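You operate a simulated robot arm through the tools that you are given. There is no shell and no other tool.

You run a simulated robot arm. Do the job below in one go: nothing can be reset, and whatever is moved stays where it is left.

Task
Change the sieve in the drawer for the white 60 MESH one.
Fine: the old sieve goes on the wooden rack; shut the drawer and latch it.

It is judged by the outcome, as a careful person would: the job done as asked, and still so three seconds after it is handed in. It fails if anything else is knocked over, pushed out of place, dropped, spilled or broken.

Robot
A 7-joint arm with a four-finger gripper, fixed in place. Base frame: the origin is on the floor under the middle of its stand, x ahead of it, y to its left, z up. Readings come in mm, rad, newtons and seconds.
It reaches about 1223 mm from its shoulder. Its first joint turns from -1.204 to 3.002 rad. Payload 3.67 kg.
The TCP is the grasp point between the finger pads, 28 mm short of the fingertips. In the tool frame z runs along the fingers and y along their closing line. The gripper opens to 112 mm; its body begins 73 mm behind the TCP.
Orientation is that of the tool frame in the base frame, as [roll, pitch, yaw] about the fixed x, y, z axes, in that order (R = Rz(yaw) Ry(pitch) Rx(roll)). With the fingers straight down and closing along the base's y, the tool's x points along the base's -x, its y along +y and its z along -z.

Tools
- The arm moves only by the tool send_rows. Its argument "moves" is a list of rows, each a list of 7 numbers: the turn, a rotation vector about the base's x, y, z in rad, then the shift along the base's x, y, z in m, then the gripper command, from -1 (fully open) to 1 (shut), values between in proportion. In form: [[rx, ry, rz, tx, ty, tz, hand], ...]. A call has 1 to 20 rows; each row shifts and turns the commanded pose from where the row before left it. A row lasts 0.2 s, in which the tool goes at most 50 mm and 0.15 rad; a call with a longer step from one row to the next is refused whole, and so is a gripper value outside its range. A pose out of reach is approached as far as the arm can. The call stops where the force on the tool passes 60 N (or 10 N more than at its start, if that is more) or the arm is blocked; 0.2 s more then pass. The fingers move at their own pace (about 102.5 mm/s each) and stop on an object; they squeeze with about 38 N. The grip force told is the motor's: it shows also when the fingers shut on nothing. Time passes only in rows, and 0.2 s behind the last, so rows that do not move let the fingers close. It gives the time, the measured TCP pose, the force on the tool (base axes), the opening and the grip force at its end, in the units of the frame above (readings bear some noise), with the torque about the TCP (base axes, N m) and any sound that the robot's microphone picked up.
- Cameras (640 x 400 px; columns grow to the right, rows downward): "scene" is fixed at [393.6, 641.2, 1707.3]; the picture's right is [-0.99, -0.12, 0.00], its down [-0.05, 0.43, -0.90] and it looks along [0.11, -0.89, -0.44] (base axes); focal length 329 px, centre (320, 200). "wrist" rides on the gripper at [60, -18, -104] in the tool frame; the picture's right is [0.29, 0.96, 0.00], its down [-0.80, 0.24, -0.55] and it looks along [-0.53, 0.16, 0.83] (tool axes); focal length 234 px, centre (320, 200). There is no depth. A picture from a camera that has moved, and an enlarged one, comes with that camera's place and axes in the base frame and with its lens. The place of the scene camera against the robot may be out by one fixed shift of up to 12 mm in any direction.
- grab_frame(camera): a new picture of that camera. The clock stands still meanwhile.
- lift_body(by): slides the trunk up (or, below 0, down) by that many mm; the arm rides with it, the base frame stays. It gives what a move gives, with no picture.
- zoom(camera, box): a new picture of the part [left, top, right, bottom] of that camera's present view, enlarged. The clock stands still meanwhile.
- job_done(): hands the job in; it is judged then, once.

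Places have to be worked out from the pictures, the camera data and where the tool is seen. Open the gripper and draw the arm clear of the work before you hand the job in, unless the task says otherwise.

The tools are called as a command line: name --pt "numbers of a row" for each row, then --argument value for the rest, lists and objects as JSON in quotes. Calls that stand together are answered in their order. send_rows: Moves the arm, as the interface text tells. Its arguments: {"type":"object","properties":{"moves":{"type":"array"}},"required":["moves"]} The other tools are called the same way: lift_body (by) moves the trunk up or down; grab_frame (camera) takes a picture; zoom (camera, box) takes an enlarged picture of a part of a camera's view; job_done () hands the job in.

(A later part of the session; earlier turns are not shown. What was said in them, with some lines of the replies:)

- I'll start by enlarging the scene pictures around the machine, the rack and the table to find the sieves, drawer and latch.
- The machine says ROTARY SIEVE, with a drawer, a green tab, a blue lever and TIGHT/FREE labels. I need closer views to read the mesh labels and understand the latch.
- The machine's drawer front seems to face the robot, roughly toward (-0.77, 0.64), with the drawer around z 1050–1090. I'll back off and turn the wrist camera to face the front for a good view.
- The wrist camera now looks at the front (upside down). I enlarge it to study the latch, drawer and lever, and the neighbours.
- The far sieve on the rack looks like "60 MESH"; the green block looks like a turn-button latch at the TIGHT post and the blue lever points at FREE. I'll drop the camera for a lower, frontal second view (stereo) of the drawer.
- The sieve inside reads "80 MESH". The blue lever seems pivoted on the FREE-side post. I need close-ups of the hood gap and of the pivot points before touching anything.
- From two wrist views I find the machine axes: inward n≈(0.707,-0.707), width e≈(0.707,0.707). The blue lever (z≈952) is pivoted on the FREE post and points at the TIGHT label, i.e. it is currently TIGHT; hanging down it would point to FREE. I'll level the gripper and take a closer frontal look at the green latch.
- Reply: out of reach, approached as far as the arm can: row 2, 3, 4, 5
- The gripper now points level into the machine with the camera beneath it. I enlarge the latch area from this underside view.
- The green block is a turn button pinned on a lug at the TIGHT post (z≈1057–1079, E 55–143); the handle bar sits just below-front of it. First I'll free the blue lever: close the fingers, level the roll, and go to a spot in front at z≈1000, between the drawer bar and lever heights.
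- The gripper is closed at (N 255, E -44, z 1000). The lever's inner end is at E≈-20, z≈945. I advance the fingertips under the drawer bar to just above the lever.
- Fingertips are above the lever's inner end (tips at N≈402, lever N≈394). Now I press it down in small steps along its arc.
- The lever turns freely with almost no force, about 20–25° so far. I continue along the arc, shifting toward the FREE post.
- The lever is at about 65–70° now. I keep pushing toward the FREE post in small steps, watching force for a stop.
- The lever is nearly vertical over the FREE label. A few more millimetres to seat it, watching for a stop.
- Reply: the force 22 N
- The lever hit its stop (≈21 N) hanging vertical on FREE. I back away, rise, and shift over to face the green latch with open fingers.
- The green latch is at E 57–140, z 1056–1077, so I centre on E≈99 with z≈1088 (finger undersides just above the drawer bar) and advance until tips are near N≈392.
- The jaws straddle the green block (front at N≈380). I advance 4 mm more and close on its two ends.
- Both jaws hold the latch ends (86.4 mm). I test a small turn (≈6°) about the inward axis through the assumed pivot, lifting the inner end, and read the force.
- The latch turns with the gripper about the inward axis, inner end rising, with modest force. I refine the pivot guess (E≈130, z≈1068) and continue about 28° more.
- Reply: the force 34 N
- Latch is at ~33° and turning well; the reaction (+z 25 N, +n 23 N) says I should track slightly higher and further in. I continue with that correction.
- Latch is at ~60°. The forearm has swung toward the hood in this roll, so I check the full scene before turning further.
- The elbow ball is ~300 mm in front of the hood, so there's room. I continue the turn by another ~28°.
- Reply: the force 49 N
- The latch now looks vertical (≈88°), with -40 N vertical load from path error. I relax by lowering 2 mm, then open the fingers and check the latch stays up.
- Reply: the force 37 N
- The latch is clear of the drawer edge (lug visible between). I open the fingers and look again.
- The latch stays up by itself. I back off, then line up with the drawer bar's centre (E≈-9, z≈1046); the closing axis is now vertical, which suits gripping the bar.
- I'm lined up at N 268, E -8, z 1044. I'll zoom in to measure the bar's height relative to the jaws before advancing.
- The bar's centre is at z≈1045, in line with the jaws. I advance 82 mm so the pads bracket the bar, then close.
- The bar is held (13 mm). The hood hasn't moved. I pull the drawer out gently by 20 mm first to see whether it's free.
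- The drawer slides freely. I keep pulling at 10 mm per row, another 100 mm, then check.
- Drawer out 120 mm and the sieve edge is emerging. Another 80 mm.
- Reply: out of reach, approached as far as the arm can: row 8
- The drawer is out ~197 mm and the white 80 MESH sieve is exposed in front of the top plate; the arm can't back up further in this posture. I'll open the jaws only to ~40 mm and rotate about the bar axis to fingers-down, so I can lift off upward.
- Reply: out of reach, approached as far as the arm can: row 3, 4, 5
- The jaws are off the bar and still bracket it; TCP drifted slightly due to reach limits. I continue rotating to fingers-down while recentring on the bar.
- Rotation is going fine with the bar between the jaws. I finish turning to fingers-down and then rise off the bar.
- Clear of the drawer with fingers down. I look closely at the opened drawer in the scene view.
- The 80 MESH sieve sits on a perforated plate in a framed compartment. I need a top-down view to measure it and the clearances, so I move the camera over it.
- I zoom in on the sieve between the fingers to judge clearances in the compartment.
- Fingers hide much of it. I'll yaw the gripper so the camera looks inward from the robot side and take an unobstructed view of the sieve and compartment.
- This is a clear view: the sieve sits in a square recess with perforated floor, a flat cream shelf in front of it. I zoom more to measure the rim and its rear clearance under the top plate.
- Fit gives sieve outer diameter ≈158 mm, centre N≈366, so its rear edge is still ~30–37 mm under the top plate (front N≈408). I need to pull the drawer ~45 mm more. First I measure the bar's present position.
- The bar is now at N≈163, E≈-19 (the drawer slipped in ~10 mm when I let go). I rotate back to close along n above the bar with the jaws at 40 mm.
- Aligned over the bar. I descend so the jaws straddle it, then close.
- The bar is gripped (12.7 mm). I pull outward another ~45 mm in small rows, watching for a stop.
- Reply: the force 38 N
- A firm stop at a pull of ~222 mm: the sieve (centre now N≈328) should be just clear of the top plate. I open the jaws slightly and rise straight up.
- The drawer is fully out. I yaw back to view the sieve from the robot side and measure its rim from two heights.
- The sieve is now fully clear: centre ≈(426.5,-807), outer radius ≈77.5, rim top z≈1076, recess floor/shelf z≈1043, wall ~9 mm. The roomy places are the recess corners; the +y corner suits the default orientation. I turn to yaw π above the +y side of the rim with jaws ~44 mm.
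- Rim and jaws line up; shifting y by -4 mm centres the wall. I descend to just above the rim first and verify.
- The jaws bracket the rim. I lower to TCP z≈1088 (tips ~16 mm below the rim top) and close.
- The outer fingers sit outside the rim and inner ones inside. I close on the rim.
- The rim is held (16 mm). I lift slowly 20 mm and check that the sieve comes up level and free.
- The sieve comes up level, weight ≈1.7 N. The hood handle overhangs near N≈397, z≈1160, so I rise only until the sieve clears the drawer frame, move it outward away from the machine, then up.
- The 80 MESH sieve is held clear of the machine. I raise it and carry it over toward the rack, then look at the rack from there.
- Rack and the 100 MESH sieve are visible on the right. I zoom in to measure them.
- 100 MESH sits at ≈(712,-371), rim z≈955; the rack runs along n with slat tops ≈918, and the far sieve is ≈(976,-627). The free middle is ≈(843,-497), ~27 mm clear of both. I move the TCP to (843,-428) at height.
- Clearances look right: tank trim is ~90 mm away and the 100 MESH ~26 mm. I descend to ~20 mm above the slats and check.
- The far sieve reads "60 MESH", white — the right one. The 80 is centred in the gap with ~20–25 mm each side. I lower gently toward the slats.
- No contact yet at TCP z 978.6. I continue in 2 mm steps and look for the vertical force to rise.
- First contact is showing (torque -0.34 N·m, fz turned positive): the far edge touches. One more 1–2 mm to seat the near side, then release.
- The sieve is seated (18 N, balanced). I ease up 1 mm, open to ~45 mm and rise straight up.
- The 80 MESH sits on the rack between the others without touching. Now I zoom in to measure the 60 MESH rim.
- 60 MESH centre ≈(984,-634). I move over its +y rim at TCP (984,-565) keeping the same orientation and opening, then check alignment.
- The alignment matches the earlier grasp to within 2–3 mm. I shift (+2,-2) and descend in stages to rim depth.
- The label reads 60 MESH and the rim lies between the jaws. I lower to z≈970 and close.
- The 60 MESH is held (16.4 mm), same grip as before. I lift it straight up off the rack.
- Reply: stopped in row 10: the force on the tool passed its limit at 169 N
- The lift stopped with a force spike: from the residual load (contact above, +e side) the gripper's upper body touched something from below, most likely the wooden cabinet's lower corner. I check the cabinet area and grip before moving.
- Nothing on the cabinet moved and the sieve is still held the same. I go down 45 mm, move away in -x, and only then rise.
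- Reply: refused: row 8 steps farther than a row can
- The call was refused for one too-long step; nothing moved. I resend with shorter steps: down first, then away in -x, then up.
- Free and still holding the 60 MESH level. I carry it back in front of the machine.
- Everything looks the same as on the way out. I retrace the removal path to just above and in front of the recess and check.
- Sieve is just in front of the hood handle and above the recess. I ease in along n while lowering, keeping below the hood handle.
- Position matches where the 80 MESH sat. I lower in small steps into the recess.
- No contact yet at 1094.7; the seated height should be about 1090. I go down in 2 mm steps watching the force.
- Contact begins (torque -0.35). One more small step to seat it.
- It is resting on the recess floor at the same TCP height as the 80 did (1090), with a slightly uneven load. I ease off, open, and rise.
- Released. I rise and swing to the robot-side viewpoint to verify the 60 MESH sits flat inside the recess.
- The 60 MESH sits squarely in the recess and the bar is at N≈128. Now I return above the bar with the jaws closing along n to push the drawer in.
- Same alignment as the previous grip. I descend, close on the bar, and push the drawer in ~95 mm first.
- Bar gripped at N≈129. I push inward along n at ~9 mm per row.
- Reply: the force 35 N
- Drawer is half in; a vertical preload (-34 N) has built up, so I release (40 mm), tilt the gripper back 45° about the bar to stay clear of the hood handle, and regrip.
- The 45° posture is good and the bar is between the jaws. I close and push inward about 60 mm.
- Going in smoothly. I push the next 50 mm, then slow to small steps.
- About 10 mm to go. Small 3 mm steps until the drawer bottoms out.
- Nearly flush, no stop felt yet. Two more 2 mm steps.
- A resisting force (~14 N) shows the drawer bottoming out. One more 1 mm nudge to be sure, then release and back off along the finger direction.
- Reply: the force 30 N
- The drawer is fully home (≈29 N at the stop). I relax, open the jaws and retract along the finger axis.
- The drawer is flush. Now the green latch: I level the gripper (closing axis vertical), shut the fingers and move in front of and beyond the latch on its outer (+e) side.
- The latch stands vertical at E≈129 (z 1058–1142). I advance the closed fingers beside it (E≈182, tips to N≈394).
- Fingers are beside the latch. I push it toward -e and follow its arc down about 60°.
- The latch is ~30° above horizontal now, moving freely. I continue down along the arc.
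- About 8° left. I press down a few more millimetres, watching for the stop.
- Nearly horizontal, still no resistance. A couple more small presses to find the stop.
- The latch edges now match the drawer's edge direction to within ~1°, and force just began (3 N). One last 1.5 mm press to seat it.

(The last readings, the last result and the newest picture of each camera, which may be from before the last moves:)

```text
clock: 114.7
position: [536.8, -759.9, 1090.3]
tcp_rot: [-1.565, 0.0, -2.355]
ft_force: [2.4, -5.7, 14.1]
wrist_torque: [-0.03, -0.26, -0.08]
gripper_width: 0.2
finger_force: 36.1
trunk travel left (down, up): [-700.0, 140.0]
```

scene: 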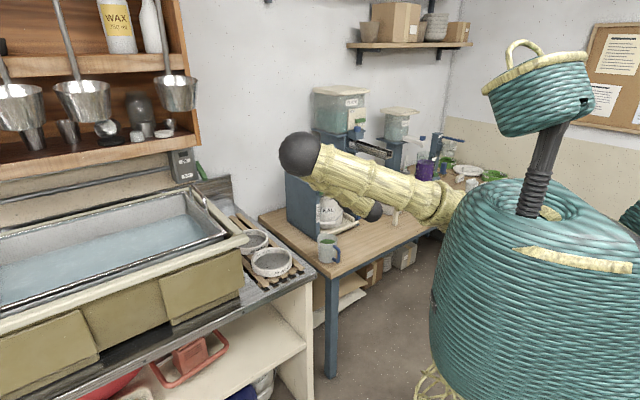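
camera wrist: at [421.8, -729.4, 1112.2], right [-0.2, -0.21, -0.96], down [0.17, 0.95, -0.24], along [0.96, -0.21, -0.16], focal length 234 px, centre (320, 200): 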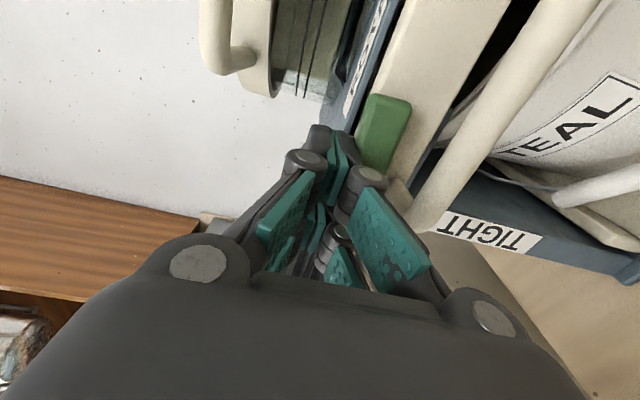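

The latch is seated against its stop (14 N). I lift off slightly, back away, and unroll the wrist in front of the machine.

send_rows --pt "0 0 0 0 0 0.006 1" --pt "0 0 0 -0.015 0.015 0.002 1" --pt "0 0 0 -0.015 0.015 0 1" --pt "0 0 0 -0.015 0.015 0 1" --pt "0 0 0 -0.015 0.015 0 1" --pt "0 0 0 -0.015 0.015 0 1" --pt "0 0 0 -0.015 0.015 0 1"

grab_frame --camera "wrist"

send_rows --pt "0.101 -0.101 0 0 0 0 1" --pt "0.101 -0.101 0 0 0 0 1" --pt "0.101 -0.101 0 0 0 0 1" --pt "0.101 -0.101 0 0 0 0 1" --pt "0.101 -0.101 0 0 0 0 1" --pt "0.101 -0.101 0 0 0 0 1" --pt "0.101 -0.101 0 0 0 0 1" --pt "0.101 -0.101 0 0 0 0 1" --pt "0.101 -0.101 0 0 0 0 1" --pt "0.101 -0.101 0 0 0 0 1" --pt "0.101 -0.101 0 0 0 0 1"

grab_frame --camera "wrist"

zoom --camera "scene" --box '[280, 130, 400, 230]'

```text
clock: 116.3
position: [446.8, -669.7, 1096.9]
tcp_rot: [-1.568, -0.002, -2.355]
ft_force: [0.2, -0.5, -0.5]
wrist_torque: [0.03, -0.03, 0.05]
gripper_width: 0.1
finger_force: 35.9
trunk travel left (down, up): [-700.0, 140.0]
```

```text
taken
camera wrist: at [331.6, -639.7, 1114.8], right [-0.2, -0.21, -0.96], down [0.17, 0.95, -0.24], along [0.96, -0.21, -0.16], focal length 234 px, centre (320, 200)
```

wrist: 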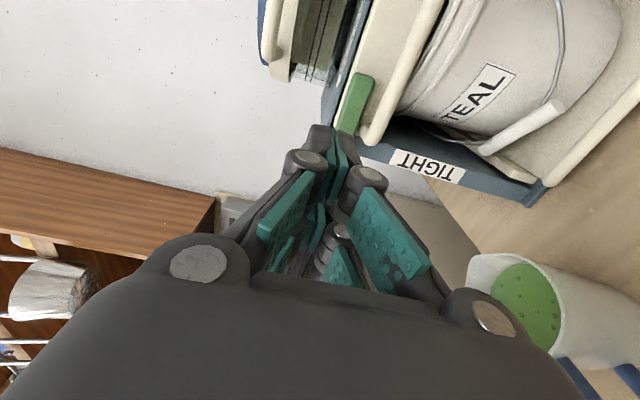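

```text
clock: 118.7
position: [446.5, -671.8, 1096.9]
tcp_rot: [1.86, 1.567, 1.071]
ft_force: [-0.1, -0.3, -1.4]
wrist_torque: [0.01, -0.01, 0.02]
gripper_width: 0.0
finger_force: 35.8
trunk travel left (down, up): [-700.0, 140.0]
```

```text
taken
camera wrist: at [360.9, -610.0, 1037.7], right [0.68, 0.68, -0.29], down [-0.22, 0.56, 0.8], along [0.7, -0.48, 0.53], focal length 234 px, centre (320, 200)
```

wrist: 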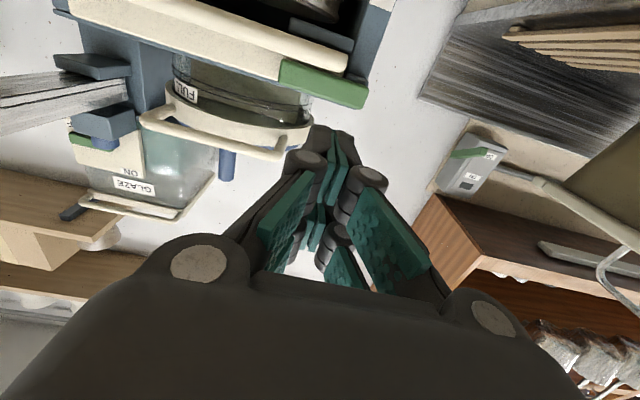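

```text
4.00 times, centred on (340, 180) of scene
camera zoom: at [393.6, 641.2, 1707.3], right [-0.99, -0.12, 0.0], down [-0.05, 0.43, -0.9], along [0.11, -0.89, -0.44], focal length 1318 px, centre (240, 280)
```

zoom: 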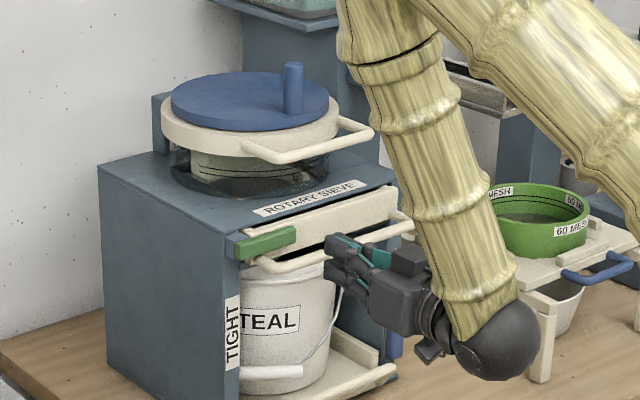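

The green latch lies across the drawer front again. Now I restore the blue lever to TIGHT: move in front of its outer side (E≈-184, z≈890).

send_rows --pt "0 0 0 -0.015 -0.015 -0.01 1" --pt "0 0 0 -0.0226 -0.0226 -0.02 1" --pt "0 0 0 -0.0226 -0.0226 -0.022 1" --pt "0 0 0 -0.0226 -0.0226 -0.022 1" --pt "0 0 0 -0.0226 -0.0226 -0.022 1" --pt "0 0 0 -0.0226 -0.0226 -0.022 1" --pt "0 0 0 -0.0226 -0.0226 -0.022 1" --pt "0 0 0 -0.0226 -0.0226 -0.022 1" --pt "0 0 0 -0.0226 -0.0226 -0.022 1" --pt "0 0 0 -0.008 -0.008 -0.022 1"

grab_frame --camera "wrist"

zoom --camera "scene" --box '[300, 150, 430, 260]'

```text
clock: 120.9
position: [245.0, -876.7, 886.7]
tcp_rot: [2.345, 1.565, 1.558]
ft_force: [0.2, 0.6, 1.4]
wrist_torque: [0.0, 0.0, -0.03]
gripper_width: 0.0
finger_force: 35.1
trunk travel left (down, up): [-700.0, 140.0]
```

```text
taken
camera wrist: at [158.5, -815.9, 827.7], right [0.68, 0.68, -0.29], down [-0.22, 0.56, 0.8], along [0.7, -0.48, 0.53], focal length 234 px, centre (320, 200)
```

wrist: 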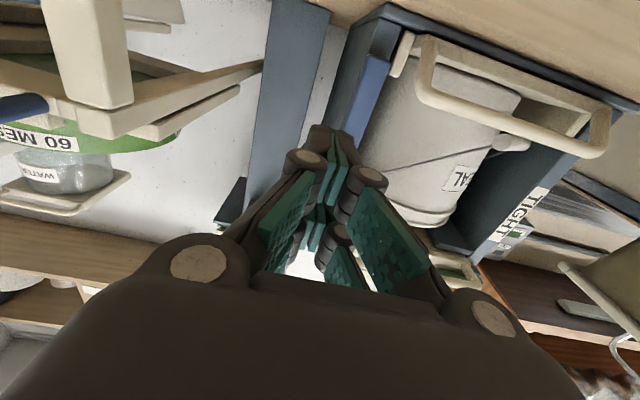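

```text
3.64 times, centred on (365, 205) of scene
camera zoom: at [393.6, 641.2, 1707.3], right [-0.99, -0.12, 0.0], down [-0.05, 0.43, -0.9], along [0.11, -0.89, -0.44], focal length 1198 px, centre (156, 182)
```

zoom: 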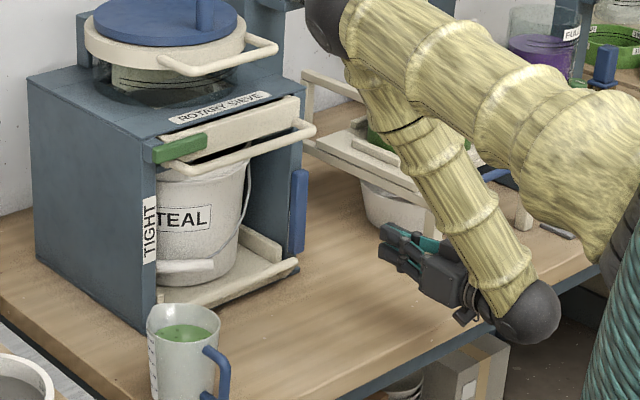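

The lever hangs at E≈-140; my fingers are on its outer side with room to the stand. I advance the tips to N≈402.

send_rows --pt "0 0 0 0.0153 -0.0153 0 1" --pt "0 0 0 0.0153 -0.0153 0 1" --pt "0 0 0 0.0153 -0.0153 0 1" --pt "0 0 0 0.0153 -0.0153 0 1" --pt "0 0 0 0.0153 -0.0153 0.001 1" --pt "0 0 0 0.0153 -0.0153 0.001 1"

grab_frame --camera "wrist"

zoom --camera "scene" --box '[300, 160, 400, 240]'

```text
clock: 122.3
position: [335.8, -966.2, 893.8]
tcp_rot: [-2.981, 1.569, 2.514]
ft_force: [-0.2, 0.1, -0.1]
wrist_torque: [-0.01, -0.03, 0.02]
gripper_width: 0.3
finger_force: 35.6
trunk travel left (down, up): [-700.0, 140.0]
```

```text
taken
camera wrist: at [250.4, -905.8, 833.7], right [0.68, 0.67, -0.29], down [-0.22, 0.56, 0.8], along [0.7, -0.48, 0.53], focal length 234 px, centre (320, 200)
```

wrist: 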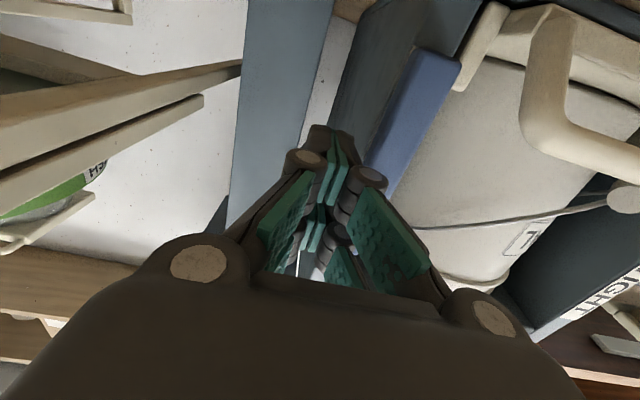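

```text
5.00 times, centred on (350, 200) of scene
camera zoom: at [393.6, 641.2, 1707.3], right [-0.99, -0.12, 0.0], down [-0.05, 0.43, -0.9], along [0.11, -0.89, -0.44], focal length 1647 px, centre (170, 200)
```

zoom: 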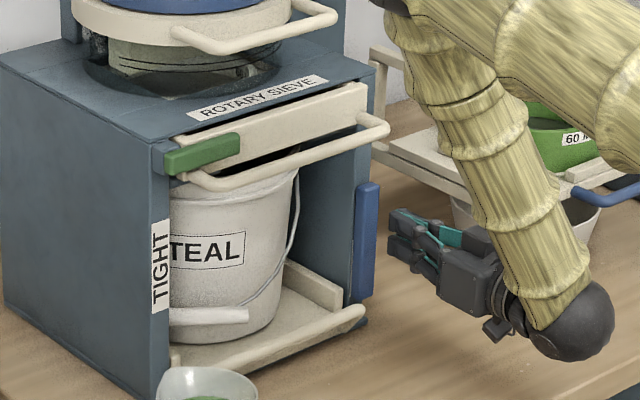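

Fingertips are beside the lever. I push it toward +e and begin following its arc up.

send_rows --pt "0 0 0 0.0085 0.0042 -0.002 1" --pt "0 0 0 0.0042 0.0042 -0.002 1" --pt "0 0 0 0.0042 0.0042 -0.003 1" --pt "0 0 0 0.0042 0.0042 -0.003 1" --pt "0 0 0 0.0042 0.0042 -0.002 1" --pt "0 0 0 0.005 0.005 0 1" --pt "0 0 0 0.005 0.005 0.001 1" --pt "0 0 0 0.005 0.005 0.002 1" --pt "0 0 0 0.005 0.005 0.003 1"

grab_frame --camera "wrist"

zoom --camera "scene" --box '[300, 160, 400, 240]'

```text
clock: 124.3
position: [380.6, -923.8, 887.3]
tcp_rot: [-2.749, 1.569, 2.746]
ft_force: [0.2, -1.0, -1.9]
wrist_torque: [0.03, 0.05, 0.0]
gripper_width: 0.2
finger_force: 35.8
trunk travel left (down, up): [-700.0, 140.0]
```

```text
taken
camera wrist: at [295.5, -863.7, 827.9], right [0.68, 0.68, -0.29], down [-0.22, 0.56, 0.8], along [0.7, -0.48, 0.53], focal length 234 px, centre (320, 200)
```

wrist: 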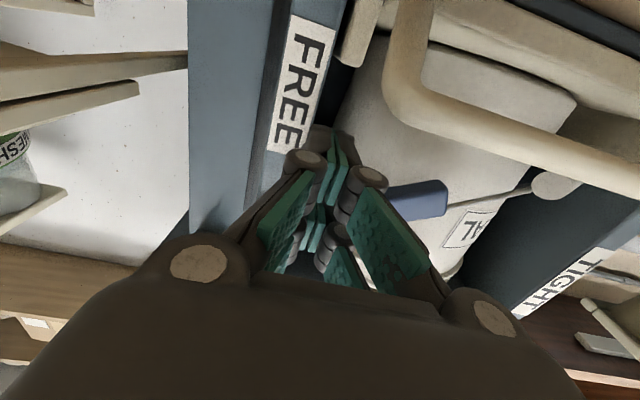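

```text
5.00 times, centred on (350, 200) of scene
camera zoom: at [393.6, 641.2, 1707.3], right [-0.99, -0.12, 0.0], down [-0.05, 0.43, -0.9], along [0.11, -0.89, -0.44], focal length 1647 px, centre (170, 200)
```

zoom: 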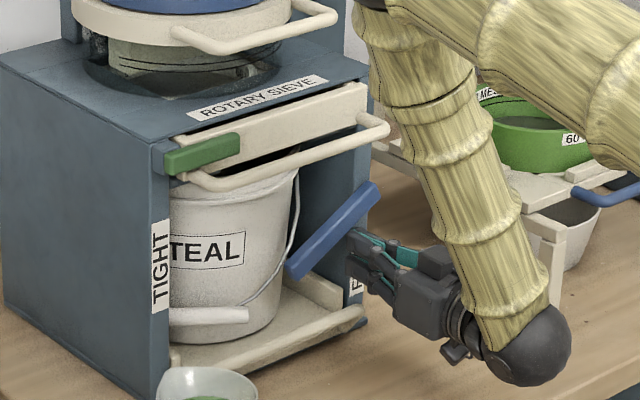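

The lever is ~60° up and moving easily. I continue up the arc toward horizontal.

send_rows --pt "0 0 0 0.0042 0.0042 0.005 1" --pt "0 0 0 0.0042 0.0042 0.006 1" --pt "0 0 0 0.0035 0.0035 0.006 1" --pt "0 0 0 0.003 0.003 0.005 1"

grab_frame --camera "wrist"

zoom --camera "scene" --box '[300, 160, 400, 240]'

```text
clock: 125.3
position: [396.4, -909.2, 907.9]
tcp_rot: [2.283, 1.567, 1.493]
ft_force: [0.3, 2.0, -4.3]
wrist_torque: [0.0, 0.08, 0.05]
gripper_width: 0.1
finger_force: 35.7
trunk travel left (down, up): [-700.0, 140.0]
```

```text
taken
camera wrist: at [310.8, -849.5, 848.7], right [0.68, 0.68, -0.29], down [-0.22, 0.56, 0.8], along [0.7, -0.48, 0.53], focal length 234 px, centre (320, 200)
```

wrist: 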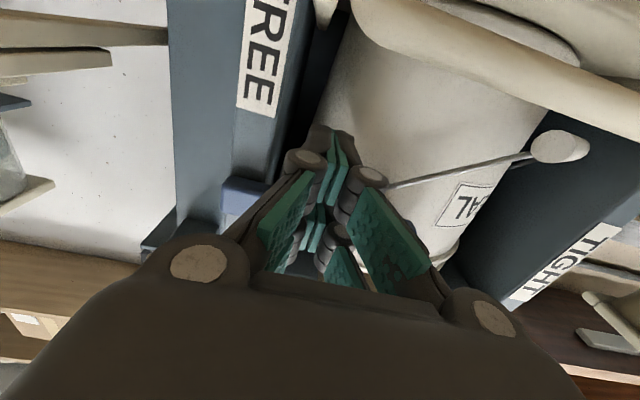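

```text
5.00 times, centred on (350, 200) of scene
camera zoom: at [393.6, 641.2, 1707.3], right [-0.99, -0.12, 0.0], down [-0.05, 0.43, -0.9], along [0.11, -0.89, -0.44], focal length 1647 px, centre (170, 200)
```

zoom: 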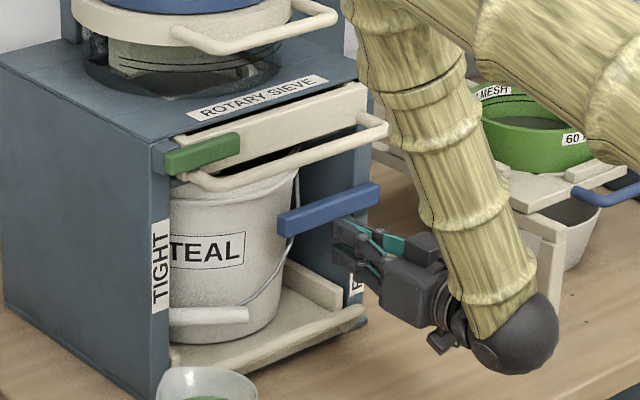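

The lever looks horizontal, parallel to the drawer bar, with a light -4 N reaction. I nudge up slightly to confirm the stop.

send_rows --pt "0 0 0 0 0 0.002 1" --pt "0 0 0 0 0 0.001 1"

zoom --camera "scene" --box '[315, 165, 375, 215]'

```text
clock: 125.9
position: [397.2, -913.8, 908.0]
tcp_rot: [2.617, 1.565, 1.831]
ft_force: [0.8, 7.3, -12.4]
wrist_torque: [-0.03, 0.2, 0.05]
gripper_width: 0.2
finger_force: 35.9
trunk travel left (down, up): [-700.0, 140.0]
```

```text
8.00 times, centred on (345, 190) of scene
camera zoom: at [393.6, 641.2, 1707.3], right [-0.99, -0.12, 0.0], down [-0.05, 0.43, -0.9], along [0.11, -0.89, -0.44], focal length 2635 px, centre (120, 280)
```

zoom: 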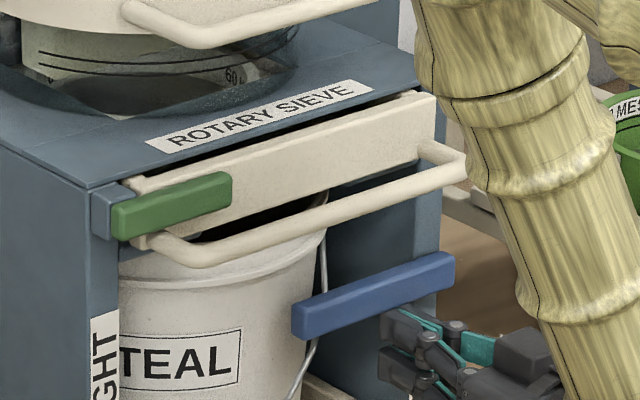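

Lever, latch and drawer now match the very first picture exactly (lever against its stop, -12 N). I lower off the lever, back straight out and verify everything stays.

send_rows --pt "0 0 0 0 0 -0.004 1" --pt "0 0 0 0 0 -0.006 1" --pt "0 0 0 -0.01 0.01 0 1" --pt "0 0 0 -0.0155 0.0155 0 1" --pt "0 0 0 -0.0155 0.0155 0 1" --pt "0 0 0 -0.0155 0.0155 0 1" --pt "0 0 0 -0.0155 0.0155 0 1" --pt "0 0 0 -0.0155 0.0155 0 1" --pt "0 0 0 -0.0155 0.0155 0 1"

grab_frame --camera "wrist"

zoom --camera "scene" --box '[315, 165, 375, 215]'

```text
clock: 127.9
position: [293.5, -807.4, 902.1]
tcp_rot: [2.166, 1.57, 1.378]
ft_force: [0.7, 0.2, 0.1]
wrist_torque: [0.02, 0.03, 0.01]
gripper_width: 0.0
finger_force: 36.2
trunk travel left (down, up): [-700.0, 140.0]
```

```text
taken
camera wrist: at [207.3, -745.8, 843.3], right [0.68, 0.68, -0.29], down [-0.22, 0.56, 0.8], along [0.7, -0.48, 0.53], focal length 234 px, centre (320, 200)
```

wrist: 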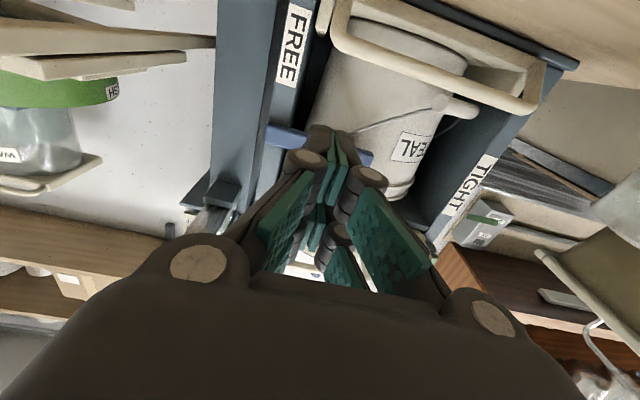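

```text
8.00 times, centred on (345, 190) of scene
camera zoom: at [393.6, 641.2, 1707.3], right [-0.99, -0.12, 0.0], down [-0.05, 0.43, -0.9], along [0.11, -0.89, -0.44], focal length 2635 px, centre (120, 280)
```

zoom: 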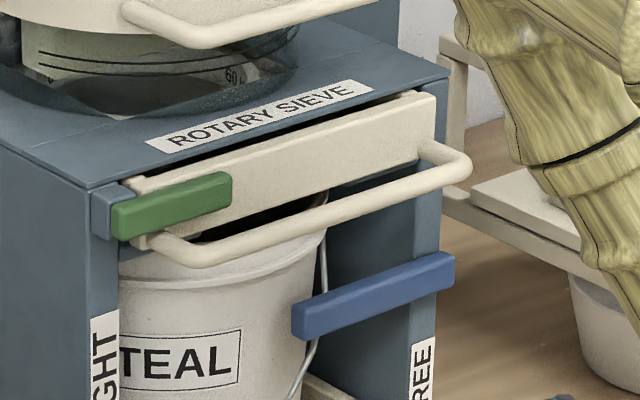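

All parts hold their places and "60" shows inside the hood. I open the fingers, rise and draw the arm back clear of the machine.

send_rows --pt "0 0 0 0 0 0.03 1" --pt "0 0 0 0 0 0.04 0" --pt "0 0 0 0 0 0.04 -1" --pt "0 0 0 0 0 0.04 -1" --pt "0 0 0 0 0 0.04 -1" --pt "0 0 0 0 0 0.04 -1" --pt "0.09 0.09 0 0 0.005 0.03 -1" --pt "0.09 0.09 0 0 0.01 0.03 -1" --pt "0.09 0.09 0 0 0.01 0.03 -1" --pt "0.09 0.09 0 0 0.015 0.03 -1" --pt "0.09 0.09 0 0 0.015 0.02 -1" --pt "0.09 0.09 0 0 0.02 0.01 -1" --pt "0.09 0.09 0 0 0.02 0.01 -1" --pt "0.09 0.09 0 0 0.02 0 -1" --pt "0.09 0.09 0 0 0.02 0 -1"

grab_frame --camera "wrist"

grab_frame --camera "scene"

```text
clock: 131.1
position: [292.4, -670.9, 1291.6]
tcp_rot: [-3.138, 0.422, 2.357]
ft_force: [0.3, 0.8, -0.6]
wrist_torque: [-0.03, 0.0, 0.02]
gripper_width: 112.0
finger_force: 0.1
trunk travel left (down, up): [-700.0, 140.0]
```

```text
taken
camera wrist: at [211.8, -615.6, 1362.6], right [0.49, 0.86, -0.12], down [0.53, -0.18, 0.83], along [0.69, -0.47, -0.54], focal length 234 px, centre (320, 200)
```

wrist: 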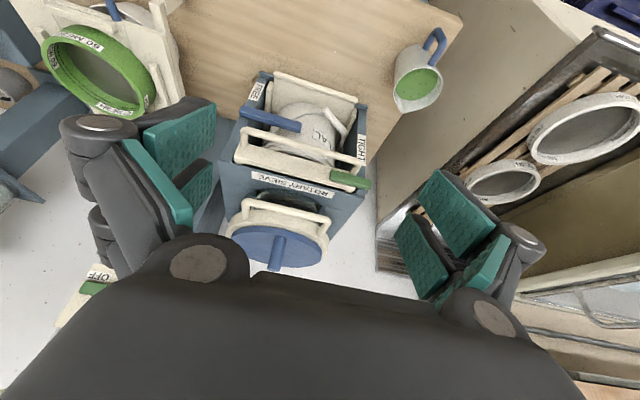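

```text
taken
```

scene: 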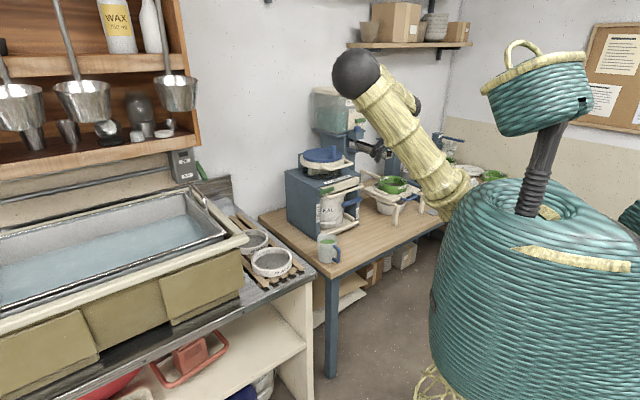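

The arm is clear. A last close look at the machine front, the rack and the surroundings before handing in.

zoom --camera "wrist" --box '[210, 60, 400, 280]'

zoom --camera "scene" --box '[215, 190, 315, 300]'

zoom --camera "scene" --box '[280, 140, 440, 260]'

zoom --camera "scene" --box '[0, 0, 220, 190]'

```text
1.82 times, centred on (305, 170) of wrist
camera zoom: at [211.8, -615.6, 1362.6], right [0.49, 0.86, -0.12], down [0.53, -0.18, 0.83], along [0.69, -0.47, -0.54], focal length 426 px, centre (347, 254)
```

zoom: 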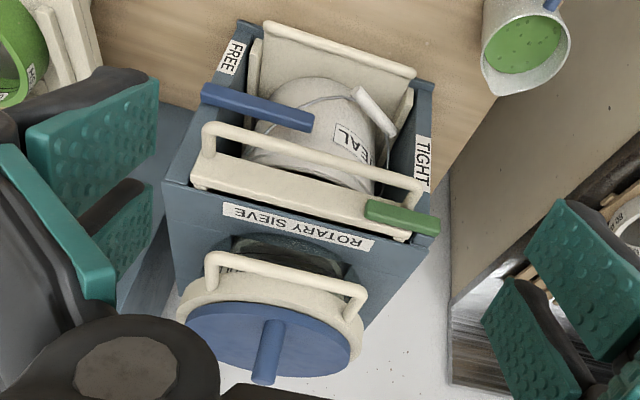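

```text
3.64 times, centred on (265, 245) of scene
camera zoom: at [393.6, 641.2, 1707.3], right [-0.99, -0.12, 0.0], down [-0.05, 0.43, -0.9], along [0.11, -0.89, -0.44], focal length 1198 px, centre (520, 36)
```

zoom: 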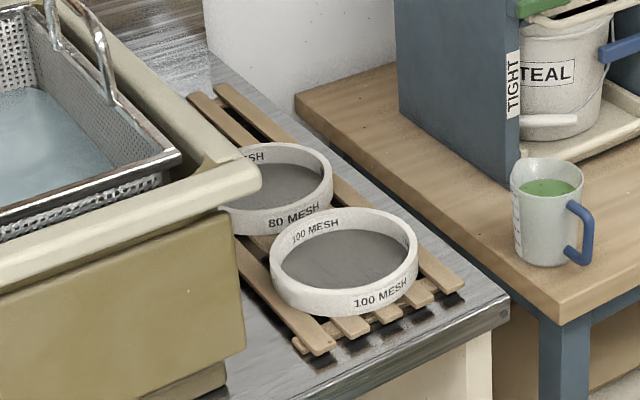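

```text
3.33 times, centred on (360, 200) of scene
camera zoom: at [393.6, 641.2, 1707.3], right [-0.99, -0.12, 0.0], down [-0.05, 0.43, -0.9], along [0.11, -0.89, -0.44], focal length 1098 px, centre (187, 200)
```

zoom: 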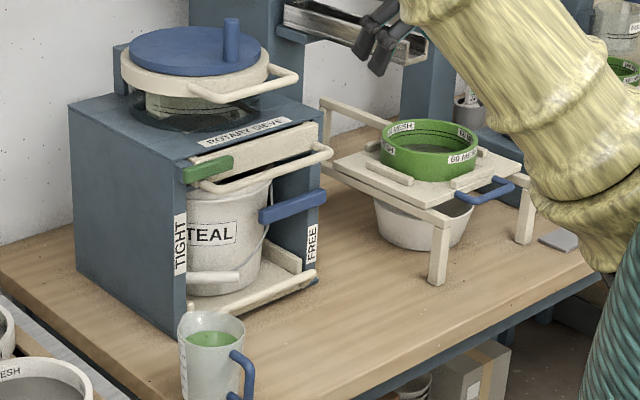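

```text
2.11 times, centred on (110, 95) of scene
camera zoom: at [393.6, 641.2, 1707.3], right [-0.99, -0.12, 0.0], down [-0.05, 0.43, -0.9], along [0.11, -0.89, -0.44], focal length 693 px, centre (762, 421)
```

zoom: 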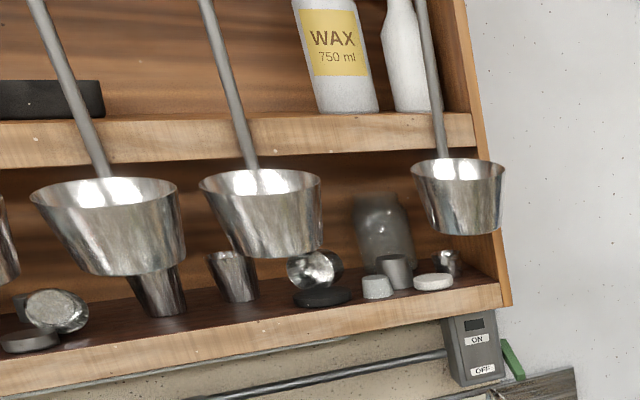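

The 60 MESH sieve is in the shut drawer with the green latch across it and the blue lever back at TIGHT. The 80 MESH sieve is on the rack beside the 100 MESH, nothing else has moved, and the open gripper is clear, so I hand the job in.

job_done

```text
The job is handed in.
```

The sieve swap is done and handed in.

- **New sieve:** the white 60 MESH sieve sits flat in the drawer. The drawer is shut to its stop.
- **Latch:** the green latch is back across the drawer front. I had to free the blue lever to open the drawer, so I also returned it to TIGHT, where it started.
- **Old sieve:** the 80 MESH sieve is on the wooden rack between the 100 MESH sieve and the spot the 60 MESH came from, touching neither neighbour when placed.

**One bump:** while lifting the 60 MESH off the rack, the gripper hit something from below with a force spike of 169 N. It was most likely the lower corner of the wooden cabinet above the sink. I backed off and found nothing moved or knocked over in the before-and-after pictures. I have no way to check the cabinet itself for a mark.

The gripper is open and the arm is clear of the work.
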